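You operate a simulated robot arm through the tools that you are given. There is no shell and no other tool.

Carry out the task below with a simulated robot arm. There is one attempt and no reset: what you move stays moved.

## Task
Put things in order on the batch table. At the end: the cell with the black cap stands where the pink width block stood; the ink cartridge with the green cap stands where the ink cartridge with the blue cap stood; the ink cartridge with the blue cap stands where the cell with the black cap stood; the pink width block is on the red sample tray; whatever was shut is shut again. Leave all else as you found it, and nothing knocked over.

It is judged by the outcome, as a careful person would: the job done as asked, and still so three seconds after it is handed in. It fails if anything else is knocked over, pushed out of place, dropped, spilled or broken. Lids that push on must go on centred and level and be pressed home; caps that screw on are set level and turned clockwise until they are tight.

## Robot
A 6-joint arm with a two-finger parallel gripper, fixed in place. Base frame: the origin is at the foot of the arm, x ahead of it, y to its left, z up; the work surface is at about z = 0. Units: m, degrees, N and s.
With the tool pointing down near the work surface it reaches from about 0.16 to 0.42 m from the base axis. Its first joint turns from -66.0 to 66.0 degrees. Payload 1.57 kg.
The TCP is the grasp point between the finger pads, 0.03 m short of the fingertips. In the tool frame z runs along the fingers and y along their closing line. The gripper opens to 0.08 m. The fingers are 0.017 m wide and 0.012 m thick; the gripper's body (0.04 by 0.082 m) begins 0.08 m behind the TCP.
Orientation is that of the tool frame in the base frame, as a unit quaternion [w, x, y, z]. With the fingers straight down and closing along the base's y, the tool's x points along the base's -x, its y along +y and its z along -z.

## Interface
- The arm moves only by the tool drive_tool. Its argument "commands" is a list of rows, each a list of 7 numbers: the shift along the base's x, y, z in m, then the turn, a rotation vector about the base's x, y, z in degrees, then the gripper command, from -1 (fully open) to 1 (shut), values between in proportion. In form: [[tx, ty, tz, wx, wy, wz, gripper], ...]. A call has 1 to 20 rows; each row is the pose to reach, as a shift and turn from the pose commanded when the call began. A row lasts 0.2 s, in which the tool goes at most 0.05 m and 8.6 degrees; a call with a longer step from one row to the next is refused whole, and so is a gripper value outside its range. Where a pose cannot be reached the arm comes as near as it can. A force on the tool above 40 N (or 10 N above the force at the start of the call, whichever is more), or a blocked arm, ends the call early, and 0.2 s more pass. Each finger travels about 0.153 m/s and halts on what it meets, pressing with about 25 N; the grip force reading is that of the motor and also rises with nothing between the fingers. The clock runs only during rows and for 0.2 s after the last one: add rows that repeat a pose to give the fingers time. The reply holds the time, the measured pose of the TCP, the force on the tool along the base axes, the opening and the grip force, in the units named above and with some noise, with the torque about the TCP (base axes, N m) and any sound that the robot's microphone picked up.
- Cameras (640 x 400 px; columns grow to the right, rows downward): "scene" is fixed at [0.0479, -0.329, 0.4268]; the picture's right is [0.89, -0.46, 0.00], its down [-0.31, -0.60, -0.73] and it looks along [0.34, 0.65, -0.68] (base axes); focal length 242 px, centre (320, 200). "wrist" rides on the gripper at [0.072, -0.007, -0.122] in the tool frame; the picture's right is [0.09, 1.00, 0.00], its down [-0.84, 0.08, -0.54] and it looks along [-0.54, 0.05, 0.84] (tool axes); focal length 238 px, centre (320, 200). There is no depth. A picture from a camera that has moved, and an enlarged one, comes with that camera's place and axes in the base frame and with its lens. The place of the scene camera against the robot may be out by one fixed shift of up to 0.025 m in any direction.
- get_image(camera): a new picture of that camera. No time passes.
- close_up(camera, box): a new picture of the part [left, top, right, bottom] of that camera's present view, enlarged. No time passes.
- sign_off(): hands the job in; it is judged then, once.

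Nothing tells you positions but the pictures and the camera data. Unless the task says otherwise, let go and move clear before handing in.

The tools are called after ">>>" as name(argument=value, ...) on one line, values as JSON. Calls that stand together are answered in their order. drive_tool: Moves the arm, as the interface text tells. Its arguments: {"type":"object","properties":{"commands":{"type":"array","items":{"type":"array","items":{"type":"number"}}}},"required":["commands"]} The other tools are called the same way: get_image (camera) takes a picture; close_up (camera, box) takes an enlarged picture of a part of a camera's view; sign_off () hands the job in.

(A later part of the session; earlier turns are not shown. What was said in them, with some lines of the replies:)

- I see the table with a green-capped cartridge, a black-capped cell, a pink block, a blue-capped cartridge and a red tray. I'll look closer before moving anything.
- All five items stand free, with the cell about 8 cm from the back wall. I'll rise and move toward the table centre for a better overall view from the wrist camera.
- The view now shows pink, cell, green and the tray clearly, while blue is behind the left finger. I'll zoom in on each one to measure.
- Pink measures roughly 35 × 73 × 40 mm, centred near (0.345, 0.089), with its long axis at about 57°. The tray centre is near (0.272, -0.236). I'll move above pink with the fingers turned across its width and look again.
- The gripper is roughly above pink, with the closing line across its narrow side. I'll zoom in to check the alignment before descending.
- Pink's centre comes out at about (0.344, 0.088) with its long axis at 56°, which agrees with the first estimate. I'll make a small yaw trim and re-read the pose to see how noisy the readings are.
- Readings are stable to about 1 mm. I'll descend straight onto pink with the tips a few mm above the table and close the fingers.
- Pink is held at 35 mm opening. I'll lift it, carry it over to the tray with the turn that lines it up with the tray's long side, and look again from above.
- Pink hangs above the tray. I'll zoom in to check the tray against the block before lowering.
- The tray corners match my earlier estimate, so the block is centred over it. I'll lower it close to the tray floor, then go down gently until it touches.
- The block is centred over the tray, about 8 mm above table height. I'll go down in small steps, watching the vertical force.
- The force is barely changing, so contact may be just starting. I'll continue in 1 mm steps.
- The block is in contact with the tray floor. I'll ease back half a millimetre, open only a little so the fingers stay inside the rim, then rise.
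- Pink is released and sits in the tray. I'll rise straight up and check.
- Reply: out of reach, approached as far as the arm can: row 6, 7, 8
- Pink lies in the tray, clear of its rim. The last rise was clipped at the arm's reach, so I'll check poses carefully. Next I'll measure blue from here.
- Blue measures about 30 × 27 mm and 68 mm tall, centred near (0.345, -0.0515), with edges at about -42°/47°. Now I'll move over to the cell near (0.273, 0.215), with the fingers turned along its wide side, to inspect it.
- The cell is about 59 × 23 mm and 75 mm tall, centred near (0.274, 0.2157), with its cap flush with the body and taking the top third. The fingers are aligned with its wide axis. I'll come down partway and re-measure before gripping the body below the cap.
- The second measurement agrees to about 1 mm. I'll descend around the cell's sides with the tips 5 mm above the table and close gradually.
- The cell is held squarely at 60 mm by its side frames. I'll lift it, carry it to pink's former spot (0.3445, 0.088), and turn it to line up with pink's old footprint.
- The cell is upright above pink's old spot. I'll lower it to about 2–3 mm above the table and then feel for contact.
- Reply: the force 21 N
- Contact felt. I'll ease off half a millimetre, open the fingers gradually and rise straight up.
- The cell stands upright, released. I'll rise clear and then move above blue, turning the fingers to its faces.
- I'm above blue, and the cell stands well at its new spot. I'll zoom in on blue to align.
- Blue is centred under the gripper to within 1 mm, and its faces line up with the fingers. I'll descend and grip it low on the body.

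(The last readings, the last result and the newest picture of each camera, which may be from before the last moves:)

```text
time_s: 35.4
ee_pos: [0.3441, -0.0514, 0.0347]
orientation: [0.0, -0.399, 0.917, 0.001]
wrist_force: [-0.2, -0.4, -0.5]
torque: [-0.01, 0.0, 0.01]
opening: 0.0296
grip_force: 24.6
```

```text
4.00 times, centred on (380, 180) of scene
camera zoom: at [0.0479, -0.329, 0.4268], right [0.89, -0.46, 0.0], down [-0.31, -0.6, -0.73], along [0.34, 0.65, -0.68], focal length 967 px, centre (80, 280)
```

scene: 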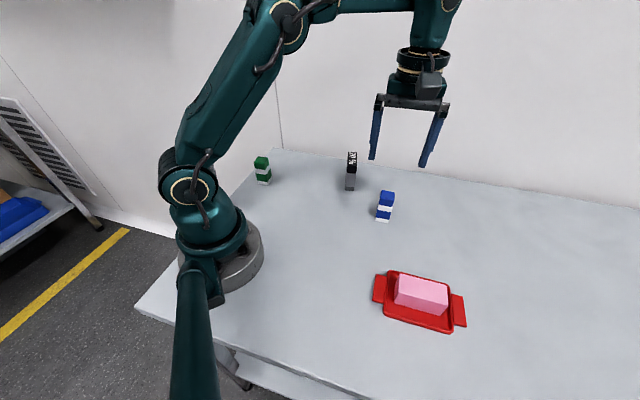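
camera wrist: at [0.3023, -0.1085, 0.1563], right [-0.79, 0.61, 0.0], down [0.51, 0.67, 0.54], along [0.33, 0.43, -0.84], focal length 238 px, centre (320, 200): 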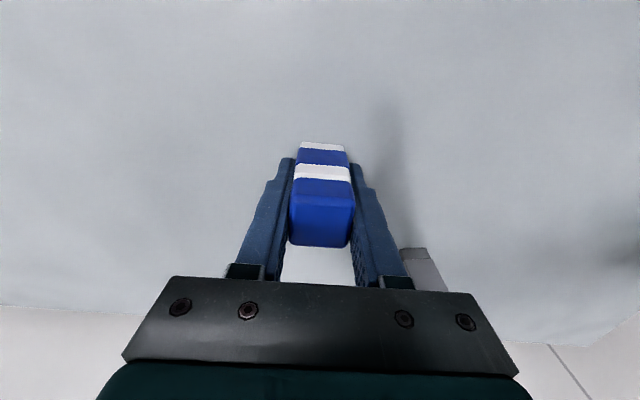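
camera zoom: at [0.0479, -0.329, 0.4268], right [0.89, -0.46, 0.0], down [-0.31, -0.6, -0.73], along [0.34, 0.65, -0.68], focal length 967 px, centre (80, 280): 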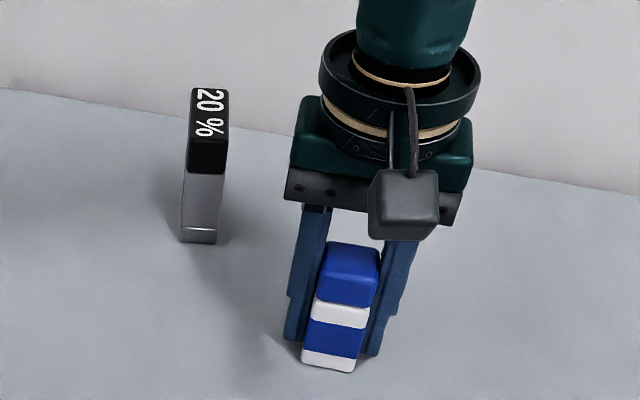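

Blue is held at 29.6 mm. I'll lift it well over the cell and carry it to the cell's former spot (0.274, 0.216), turning it slightly to match that footprint.

>>> drive_tool(commands=[[0, 0, 0.01, 0, 0, 0, 0.5], [0, 0, 0.04, 0, 0, 0, 0.5], [0, 0, 0.08, 0, 0, 0, 0.5], [0, 0, 0.12, 0, 0, 0, 0.5], [-0.0088, 0.0335, 0.12, 0, 0, -2, 0.5], [-0.0177, 0.067, 0.12, 0, 0, -4, 0.5], [-0.0265, 0.1005, 0.12, 0, 0, -6, 0.5], [-0.0353, 0.134, 0.12, 0, 0, -8, 0.5], [-0.0442, 0.1675, 0.12, 0, 0, -10, 0.5], [-0.053, 0.201, 0.12, 0, 0, -12, 0.5], [-0.0619, 0.2345, 0.12, 0, 0, -14, 0.5], [-0.0707, 0.2678, 0.12, 0, 0, -15, 0.5], [-0.0707, 0.2678, 0.12, 0, 0, -15, 0.5]])

>>> get_image(camera="wrist")

>>> get_image(camera="scene")

```text
time_s: 38.2
ee_pos: [0.2743, 0.2176, 0.1561]
orientation: [0.0, -0.276, 0.961, -0.001]
wrist_force: [-0.3, 0.0, -1.3]
torque: [0.01, -0.05, 0.03]
opening: 0.0292
grip_force: 25.0
```

```text
taken
camera wrist: at [0.219, 0.1738, 0.2783], right [-0.61, 0.8, 0.0], down [0.67, 0.51, 0.54], along [0.43, 0.33, -0.84], focal length 238 px, centre (320, 200)
```

wrist: 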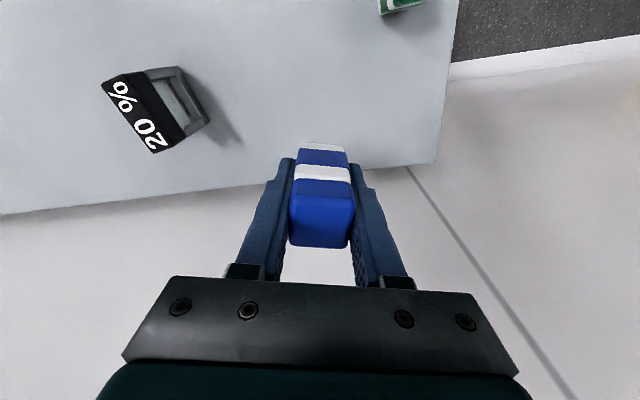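

```text
taken
```

scene: 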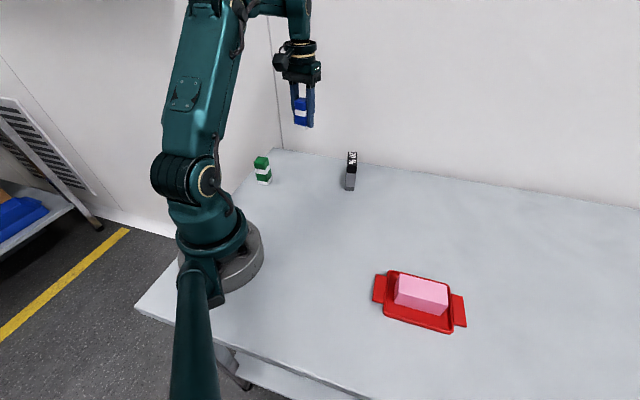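

Blue hangs over the cell's old spot with about 1.5 mm to trim. I'll correct that and lower it.

>>> drive_tool(commands=[[-0.0006, -0.0014, -0.03, 0, 0, 0, 0.5], [-0.0006, -0.0014, -0.065, 0, 0, 0, 0.5], [-0.0006, -0.0014, -0.095, 0, 0, 0, 0.5], [-0.0006, -0.0014, -0.112, 0, 0, 0, 0.5], [-0.0006, -0.0014, -0.118, 0, 0, 0, 0.5], [-0.0006, -0.0014, -0.119, 0, 0, 0, 0.5], [-0.0006, -0.0014, -0.119, 0, 0, 0, 0.5]])

```text
time_s: 39.8
ee_pos: [0.2723, 0.215, 0.0357]
orientation: [0.0, -0.276, 0.961, 0.0]
wrist_force: [0.9, -0.9, 0.1]
torque: [-0.02, 0.02, 0.03]
opening: 0.0298
grip_force: 25.0
```

>>> drive_tool(commands=[[0.0005, 0.0003, -0.0005, 0, 0, 0, 0.5], [0.0005, 0.0003, -0.001, 0, 0, 0, 0.5], [0.0005, 0.0003, -0.001, 0, 0, 0, 0.5]])

```text
time_s: 40.6
ee_pos: [0.2729, 0.2143, 0.0364]
orientation: [0.0, -0.276, 0.961, 0.0]
wrist_force: [0.8, 0.3, -1.4]
torque: [0.0, 0.0, -0.01]
opening: 0.0295
grip_force: 24.5
```

>>> drive_tool(commands=[[0, 0, -0.0005, 0, 0, 0, 0.5], [0, 0, -0.001, 0, 0, 0, 0.5], [0, 0, -0.001, 0, 0, 0, 0.5]])

```text
time_s: 41.4
ee_pos: [0.2731, 0.2159, 0.0351]
orientation: [-0.001, -0.276, 0.961, 0.0]
wrist_force: [-2.4, -2.3, 9.4]
torque: [-0.1, 0.08, 0.02]
opening: 0.0295
grip_force: 25.0
```

Blue is on the table with light contact. I'll ease off slightly, open the fingers and rise.

>>> drive_tool(commands=[[0, 0, 0.0003, 0, 0, 0, 0.3], [0, 0, 0.0003, 0, 0, 0, 0.1], [0, 0, 0.0003, 0, 0, 0, -0.2], [0, 0, 0.0003, 0, 0, 0, -0.5], [0, 0, 0.0003, 0, 0, 0, -0.5], [0, 0, 0.01, 0, 0, 0, -0.5], [0, 0, 0.04, 0, 0, 0, -0.5], [0, 0, 0.08, 0, 0, 0, -0.7], [0, 0, 0.12, 0, 0, 0, -1], [0, 0, 0.15, 0, 0, 0, -1], [0, 0, 0.15, 0, 0, 0, -1]])

>>> get_image(camera="wrist")

>>> close_up(camera="wrist", box=[260, 70, 380, 190])

>>> close_up(camera="scene", box=[240, 130, 380, 230])

```text
time_s: 43.8
ee_pos: [0.2758, 0.2157, 0.1862]
orientation: [0.0, -0.275, 0.961, 0.0]
wrist_force: [0.4, -0.1, -0.3]
torque: [0.02, -0.04, 0.0]
opening: 0.0801
grip_force: 0.0
```

```text
taken
camera wrist: at [0.2202, 0.1708, 0.3073], right [-0.61, 0.8, 0.0], down [0.67, 0.51, 0.54], along [0.43, 0.33, -0.84], focal length 238 px, centre (320, 200)
```

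wrist: 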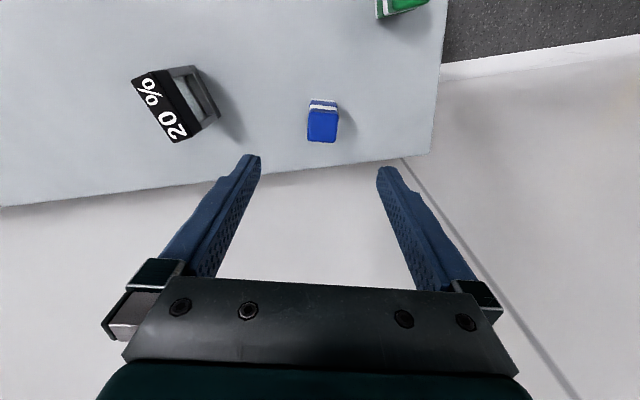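

```text
3.33 times, centred on (320, 130) of wrist
camera zoom: at [0.2202, 0.1708, 0.3073], right [-0.61, 0.8, 0.0], down [0.67, 0.51, 0.54], along [0.43, 0.33, -0.84], focal length 794 px, centre (320, 433)
```

zoom: 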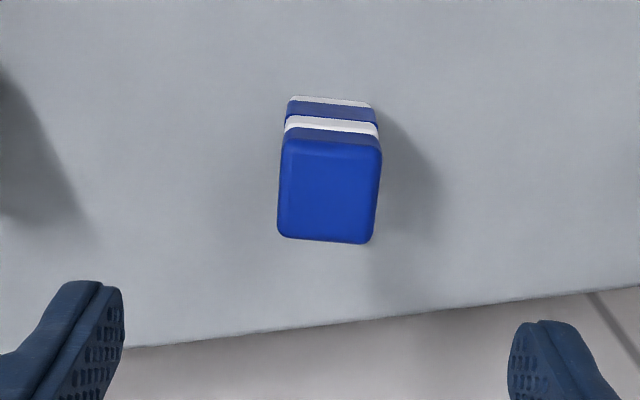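

```text
4.00 times, centred on (310, 180) of scene
camera zoom: at [0.0479, -0.329, 0.4268], right [0.89, -0.46, 0.0], down [-0.31, -0.6, -0.73], along [0.34, 0.65, -0.68], focal length 967 px, centre (360, 280)
```

zoom: 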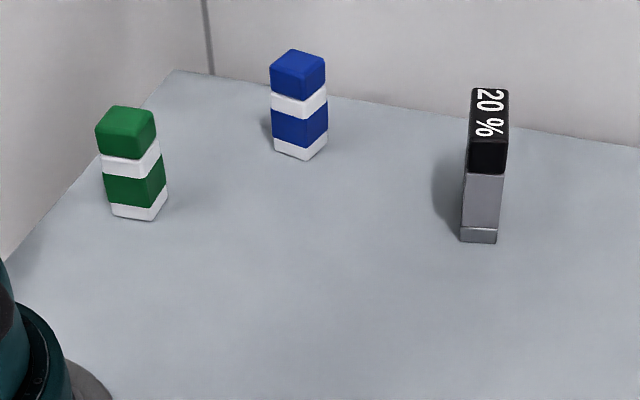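

Blue stands upright at the cell's former spot. Now I'll move above green near (0.146, 0.201), turning the fingers to about 54°, and measure.

>>> drive_tool(commands=[[-0.025, -0.003, 0.005, 0, 0, 4.4, -1], [-0.05, -0.006, 0.005, 0, 0, 8.8, -1], [-0.075, -0.008, 0.005, 0, 0, 13.2, -1], [-0.1, -0.011, 0.005, 0, 0, 17.7, -1], [-0.128, -0.014, 0.005, 0, 0, 22.1, -1], [-0.128, -0.014, 0.005, 0, 0, 22.1, -1]])

>>> get_image(camera="wrist")

>>> close_up(camera="wrist", box=[260, 70, 380, 190])

>>> get_image(camera="scene")

```text
time_s: 45.2
ee_pos: [0.1443, 0.2015, 0.1931]
orientation: [0.0, -0.455, 0.89, 0.001]
wrist_force: [-0.2, -0.1, 0.8]
torque: [0.01, -0.01, -0.03]
opening: 0.0797
grip_force: 0.1
```

```text
taken
camera wrist: at [0.1099, 0.1387, 0.3141], right [-0.86, 0.51, 0.0], down [0.43, 0.72, 0.54], along [0.28, 0.47, -0.84], focal length 238 px, centre (320, 200)
```

wrist: 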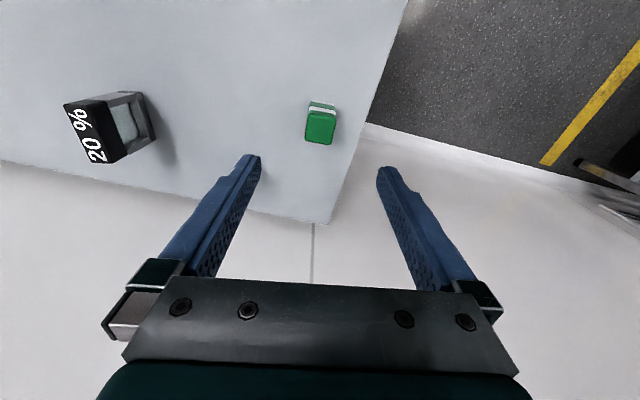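

```text
3.33 times, centred on (320, 130) of wrist
camera zoom: at [0.1099, 0.1387, 0.3141], right [-0.86, 0.51, 0.0], down [0.43, 0.72, 0.54], along [0.28, 0.47, -0.84], focal length 794 px, centre (320, 433)
```

zoom: 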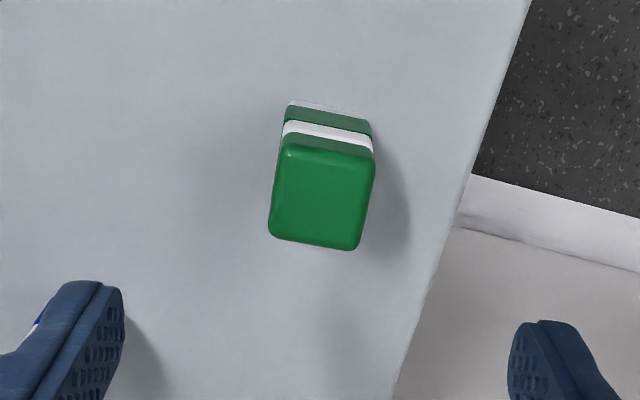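

```text
taken
```

scene: 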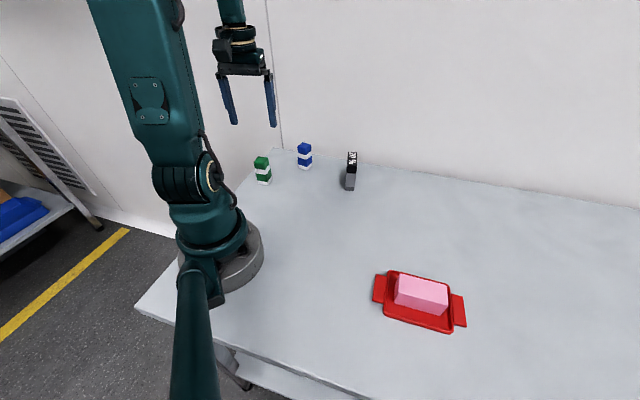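

Green is centred near (0.1467, 0.2014) with faces at about 140°/50°. I'll trim the yaw by -4°, descend and grip it low on the body.

>>> drive_tool(commands=[[0.0007, 0, -0.03, 0, 0, -4, -1], [0.0007, 0, -0.07, 0, 0, -4, -1], [0.0007, 0, -0.11, 0, 0, -4, -1], [0.0007, 0, -0.14, 0, 0, -4, -1], [0.0007, 0, -0.153, 0, 0, -4, -1], [0.0007, 0, -0.1555, 0, 0, -4, -1], [0.0007, 0, -0.1555, 0, 0, -4, -0.6], [0.0007, 0, -0.1555, 0, 0, -4, -0.2], [0.0007, 0, -0.1555, 0, 0, -4, 0.1], [0.0007, 0, -0.1555, 0, 0, -4, 0.2], [0.0007, 0, -0.1555, 0, 0, -4, 0.3], [0.0007, 0, -0.1555, 0, 0, -4, 0.5], [0.0007, 0, -0.1555, 0, 0, -4, 0.5]])

>>> get_image(camera="wrist")

>>> close_up(camera="scene", box=[210, 90, 350, 210])

```text
time_s: 48.0
ee_pos: [0.1446, 0.2005, 0.0343]
orientation: [0.001, -0.424, 0.906, 0.0]
wrist_force: [0.3, 0.0, -0.1]
torque: [-0.02, -0.01, 0.0]
opening: 0.0296
grip_force: 24.9
```

```text
taken
camera wrist: at [0.1061, 0.1403, 0.1561], right [-0.82, 0.57, 0.0], down [0.48, 0.69, 0.54], along [0.31, 0.45, -0.84], focal length 238 px, centre (320, 200)
```

wrist: 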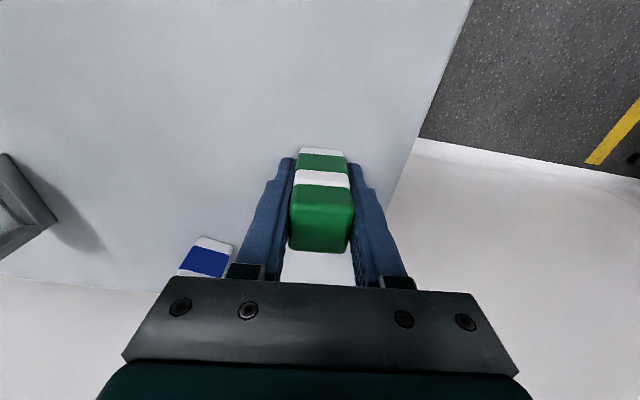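

```text
3.33 times, centred on (280, 150) of scene
camera zoom: at [0.0479, -0.329, 0.4268], right [0.89, -0.46, 0.0], down [-0.31, -0.6, -0.73], along [0.34, 0.65, -0.68], focal length 806 px, centre (453, 367)
```

zoom: 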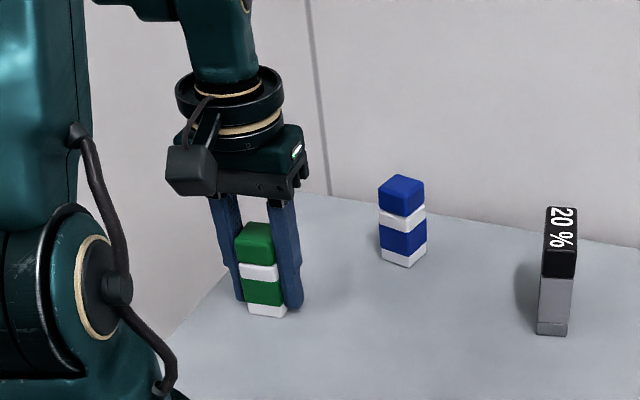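

Green is held at 29.6 mm. I'll lift it and carry it to blue's former spot (0.345, -0.052).

>>> drive_tool(commands=[[0, 0, 0.01, 0, 0, 0, 0.5], [0, 0, 0.04, 0, 0, 0, 0.5], [0, 0, 0.08, 0, 0, 0, 0.5], [0, 0, 0.11, 0, 0, 0, 0.5], [0.01985, -0.02535, 0.11, 0, 0, -0.3, 0.5], [0.0397, -0.0507, 0.11, 0, 0, -0.6, 0.5], [0.05955, -0.07605, 0.11, 0, 0, -0.9, 0.5], [0.0794, -0.1014, 0.11, 0, 0, -1.2, 0.5], [0.09925, -0.12675, 0.11, 0, 0, -1.5, 0.5], [0.1191, -0.1521, 0.11, 0, 0, -1.8, 0.5], [0.13895, -0.17745, 0.11, 0, 0, -2.1, 0.5], [0.1588, -0.2028, 0.11, 0, 0, -2.4, 0.5], [0.17865, -0.22815, 0.11, 0, 0, -2.7, 0.5], [0.1985, -0.2535, 0.11, 0, 0, -3, 0.5], [0.1985, -0.2535, 0.11, 0, 0, -3, 0.5]])

>>> get_image(camera="wrist")

>>> get_image(camera="scene")

```text
time_s: 51.2
ee_pos: [0.3435, -0.0548, 0.145]
orientation: [0.0, -0.399, 0.917, 0.0]
wrist_force: [-0.5, 0.4, -0.3]
torque: [0.0, 0.05, 0.0]
opening: 0.0296
grip_force: 25.0
```

```text
taken
camera wrist: at [0.3021, -0.1126, 0.2665], right [-0.79, 0.61, 0.0], down [0.51, 0.67, 0.54], along [0.33, 0.43, -0.84], focal length 238 px, centre (320, 200)
```

wrist: 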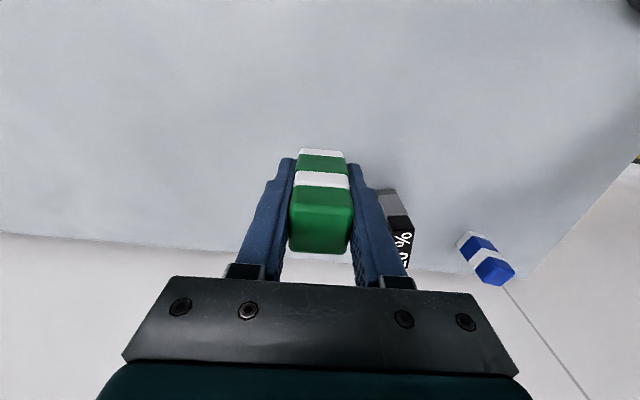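

```text
taken
```

scene: 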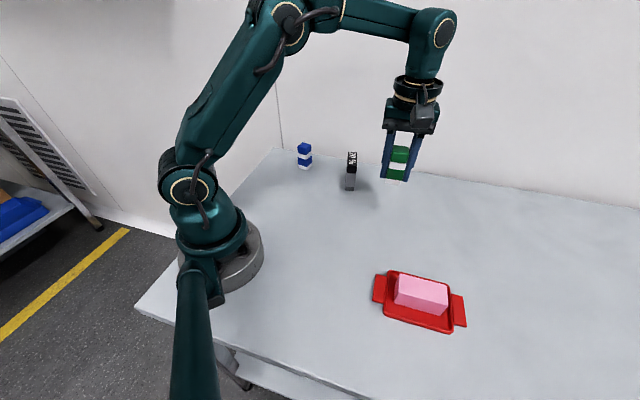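

I need about 2 mm of correction in y. I'll apply it and lower green toward the table.

>>> drive_tool(commands=[[-0.0003, 0.0021, -0.03, 0, 0, 0, 0.5], [-0.0003, 0.0021, -0.065, 0, 0, 0, 0.5], [-0.0003, 0.0021, -0.092, 0, 0, 0, 0.5], [-0.0003, 0.0021, -0.104, 0, 0, 0, 0.5], [-0.0003, 0.0021, -0.108, 0, 0, 0, 0.5], [-0.0003, 0.0021, -0.108, 0, 0, 0, 0.5]])

```text
time_s: 52.6
ee_pos: [0.3442, -0.0502, 0.0367]
orientation: [0.0, -0.4, 0.917, 0.0]
wrist_force: [0.5, -0.9, -0.3]
torque: [0.0, -0.01, -0.02]
opening: 0.0297
grip_force: 24.7
```

>>> drive_tool(commands=[[0, 0, -0.0005, 0, 0, 0, 0.5], [0, 0, -0.001, 0, 0, 0, 0.5], [0, 0, -0.001, 0, 0, 0, 0.5]])

>>> get_image(camera="wrist")

```text
time_s: 53.4
ee_pos: [0.3444, -0.0508, 0.0364]
orientation: [0.0, -0.4, 0.916, 0.0]
wrist_force: [0.2, 0.2, 0.2]
torque: [-0.01, 0.02, -0.01]
opening: 0.0296
grip_force: 25.0
```

```text
taken
camera wrist: at [0.3018, -0.1082, 0.1573], right [-0.79, 0.61, 0.0], down [0.51, 0.67, 0.54], along [0.33, 0.43, -0.84], focal length 238 px, centre (320, 200)
```

wrist: 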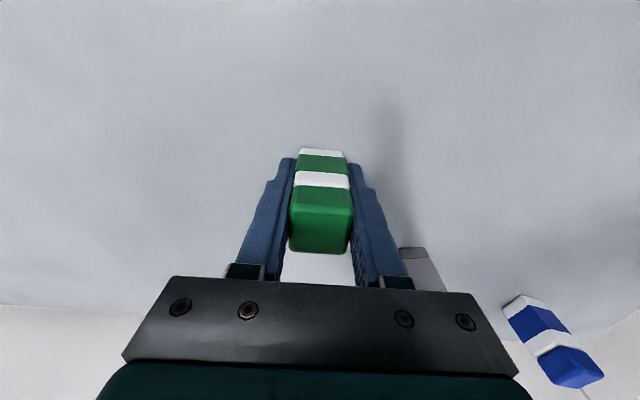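

The pose nearly matches the earlier grip pose for blue. I'll shift about 1.5 mm to allow for how green sits in the fingers, then lower to contact.

>>> drive_tool(commands=[[-0.001, -0.0014, 0, 0, 0, 0, 0.5], [-0.001, -0.0014, -0.0005, 0, 0, 0, 0.5], [-0.001, -0.0014, -0.001, 0, 0, 0, 0.5], [-0.001, -0.0014, -0.001, 0, 0, 0, 0.5]])

```text
time_s: 54.4
ee_pos: [0.3436, -0.0526, 0.0344]
orientation: [0.001, -0.399, 0.917, 0.0]
wrist_force: [0.6, 1.3, 5.9]
torque: [0.05, -0.04, -0.03]
opening: 0.0297
grip_force: 25.3
```

Green has touched the table with a light 6 N. I'll release gradually and rise straight up.

>>> drive_tool(commands=[[0, 0, 0, 0, 0, 0, 0.3], [0, 0, 0, 0, 0, 0, 0.1], [0, 0, 0, 0, 0, 0, -0.2], [0, 0, 0, 0, 0, 0, -0.5], [0, 0, 0, 0, 0, 0, -0.5], [0, 0, 0.01, 0, 0, 0, -0.5], [0, 0, 0.04, 0, 0, 0, -0.5], [0, 0, 0.08, 0, 0, 0, -0.7], [0, 0, 0.12, 0, 0, 0, -1], [0, 0, 0.15, 0, 0, 0, -1], [0, 0, 0.15, 0, 0, 0, -1]])

>>> close_up(camera="wrist", box=[270, 80, 370, 170])

>>> get_image(camera="scene")

```text
time_s: 56.8
ee_pos: [0.3418, -0.0525, 0.183]
orientation: [0.0, -0.399, 0.917, 0.0]
wrist_force: [-0.9, -0.3, 0.5]
torque: [-0.04, 0.04, 0.0]
opening: 0.08
grip_force: 0.1
```

```text
4.44 times, centred on (320, 125) of wrist
camera zoom: at [0.2982, -0.1093, 0.3053], right [-0.79, 0.61, 0.0], down [0.51, 0.67, 0.54], along [0.33, 0.43, -0.84], focal length 1059 px, centre (320, 533)
```

zoom: 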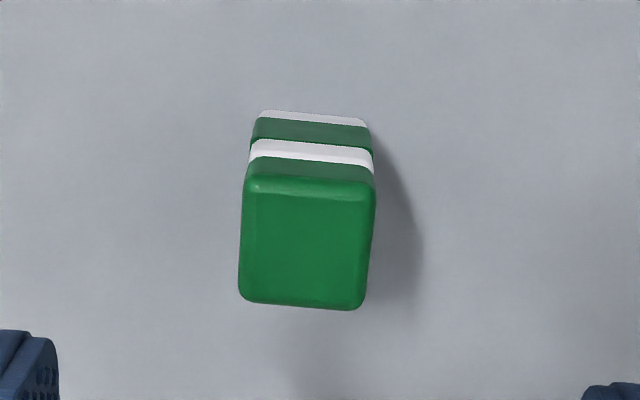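

```text
taken
```

scene: 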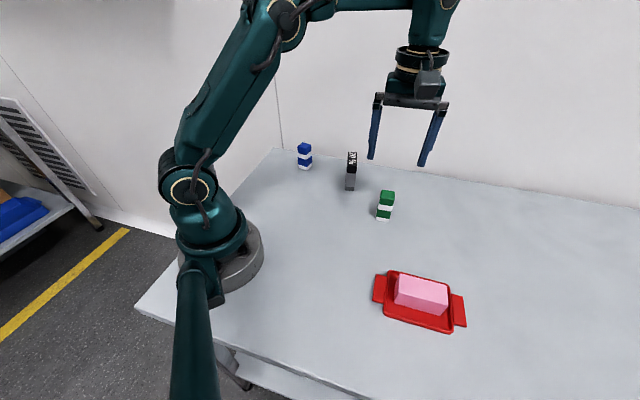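

Green stands in blue's old place. I'll move the arm up and back out of the way, then compare against the original scene crops.

>>> drive_tool(commands=[[-0.03, 0, 0.02, 0, 0, 0, -1], [-0.07, 0, 0.04, 0, 0, 0, -1], [-0.11, 0.0, 0.06, 0, 0, 0, -1], [-0.11, 0.0, 0.06, 0, 0, 0, -1]])

>>> close_up(camera="scene", box=[230, 120, 430, 245])

>>> close_up(camera="scene", box=[350, 250, 490, 340])

>>> get_image(camera="wrist")

```text
time_s: 57.8
ee_pos: [0.2349, -0.05, 0.2444]
orientation: [-0.001, -0.4, 0.916, 0.0]
wrist_force: [-0.1, -0.1, 0.2]
torque: [0.0, -0.04, 0.0]
opening: 0.08
grip_force: 0.0
```

```text
3.20 times, centred on (330, 182) of scene
camera zoom: at [0.0479, -0.329, 0.4268], right [0.89, -0.46, 0.0], down [-0.31, -0.6, -0.73], along [0.34, 0.65, -0.68], focal length 774 px, centre (288, 256)
```

zoom: 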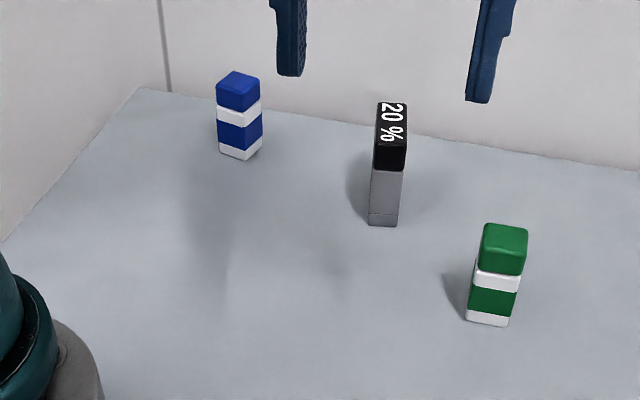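

```text
4.44 times, centred on (420, 295) of scene
camera zoom: at [0.0479, -0.329, 0.4268], right [0.89, -0.46, 0.0], down [-0.31, -0.6, -0.73], along [0.34, 0.65, -0.68], focal length 1074 px, centre (-124, -222)
```

zoom: 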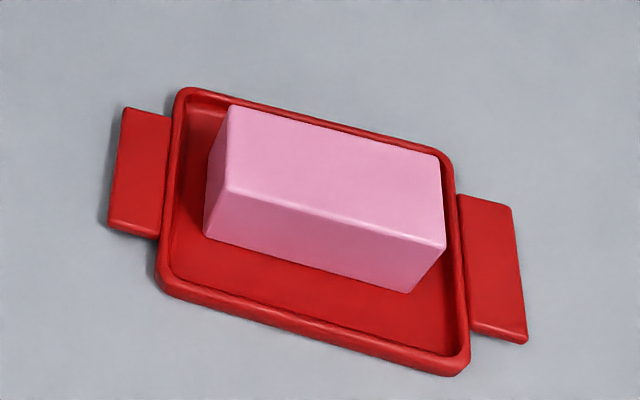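

```text
taken
camera wrist: at [0.1921, -0.1074, 0.3662], right [-0.79, 0.61, 0.0], down [0.51, 0.67, 0.54], along [0.33, 0.43, -0.84], focal length 238 px, centre (320, 200)
```

wrist: 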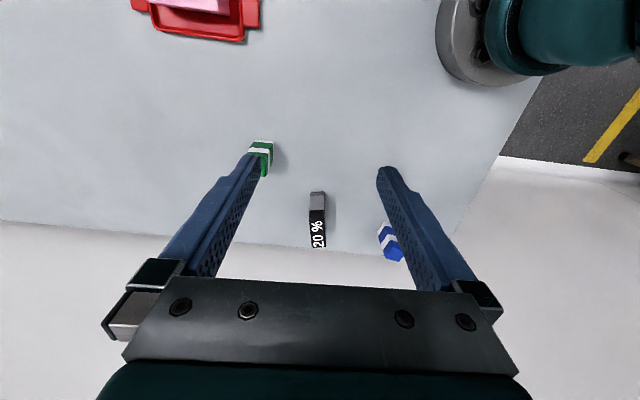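

Everything is in place. In the unchanged scene crop, green's base overlaps blue's old base and blue sits at the centre of the cell's old spot. The cell stands within pink's old footprint, and pink lies flat in the tray, which hasn't moved. All caps are still on and the gripper is clear, so I'm handing in.

>>> sign_off()

```text
The job is handed in.
```

The batch table is rearranged as you asked, and I've handed the job in. I checked the final layout against the starting pictures:

- **Cell with the black cap:** it stands upright where the pink width block was, turned to line up with the block's old footprint.
- **Green-capped cartridge:** it stands where the blue-capped one was, about 1 mm from the old position.
- **Blue-capped cartridge:** it stands on the centre of the cell's old spot.
- **Pink width block:** it lies flat on the red sample tray, inside the rim, and the tray has not moved.

Nothing was opened, and all three caps are still on. Nothing was knocked over or dropped, and the gripper is empty and clear of everything.
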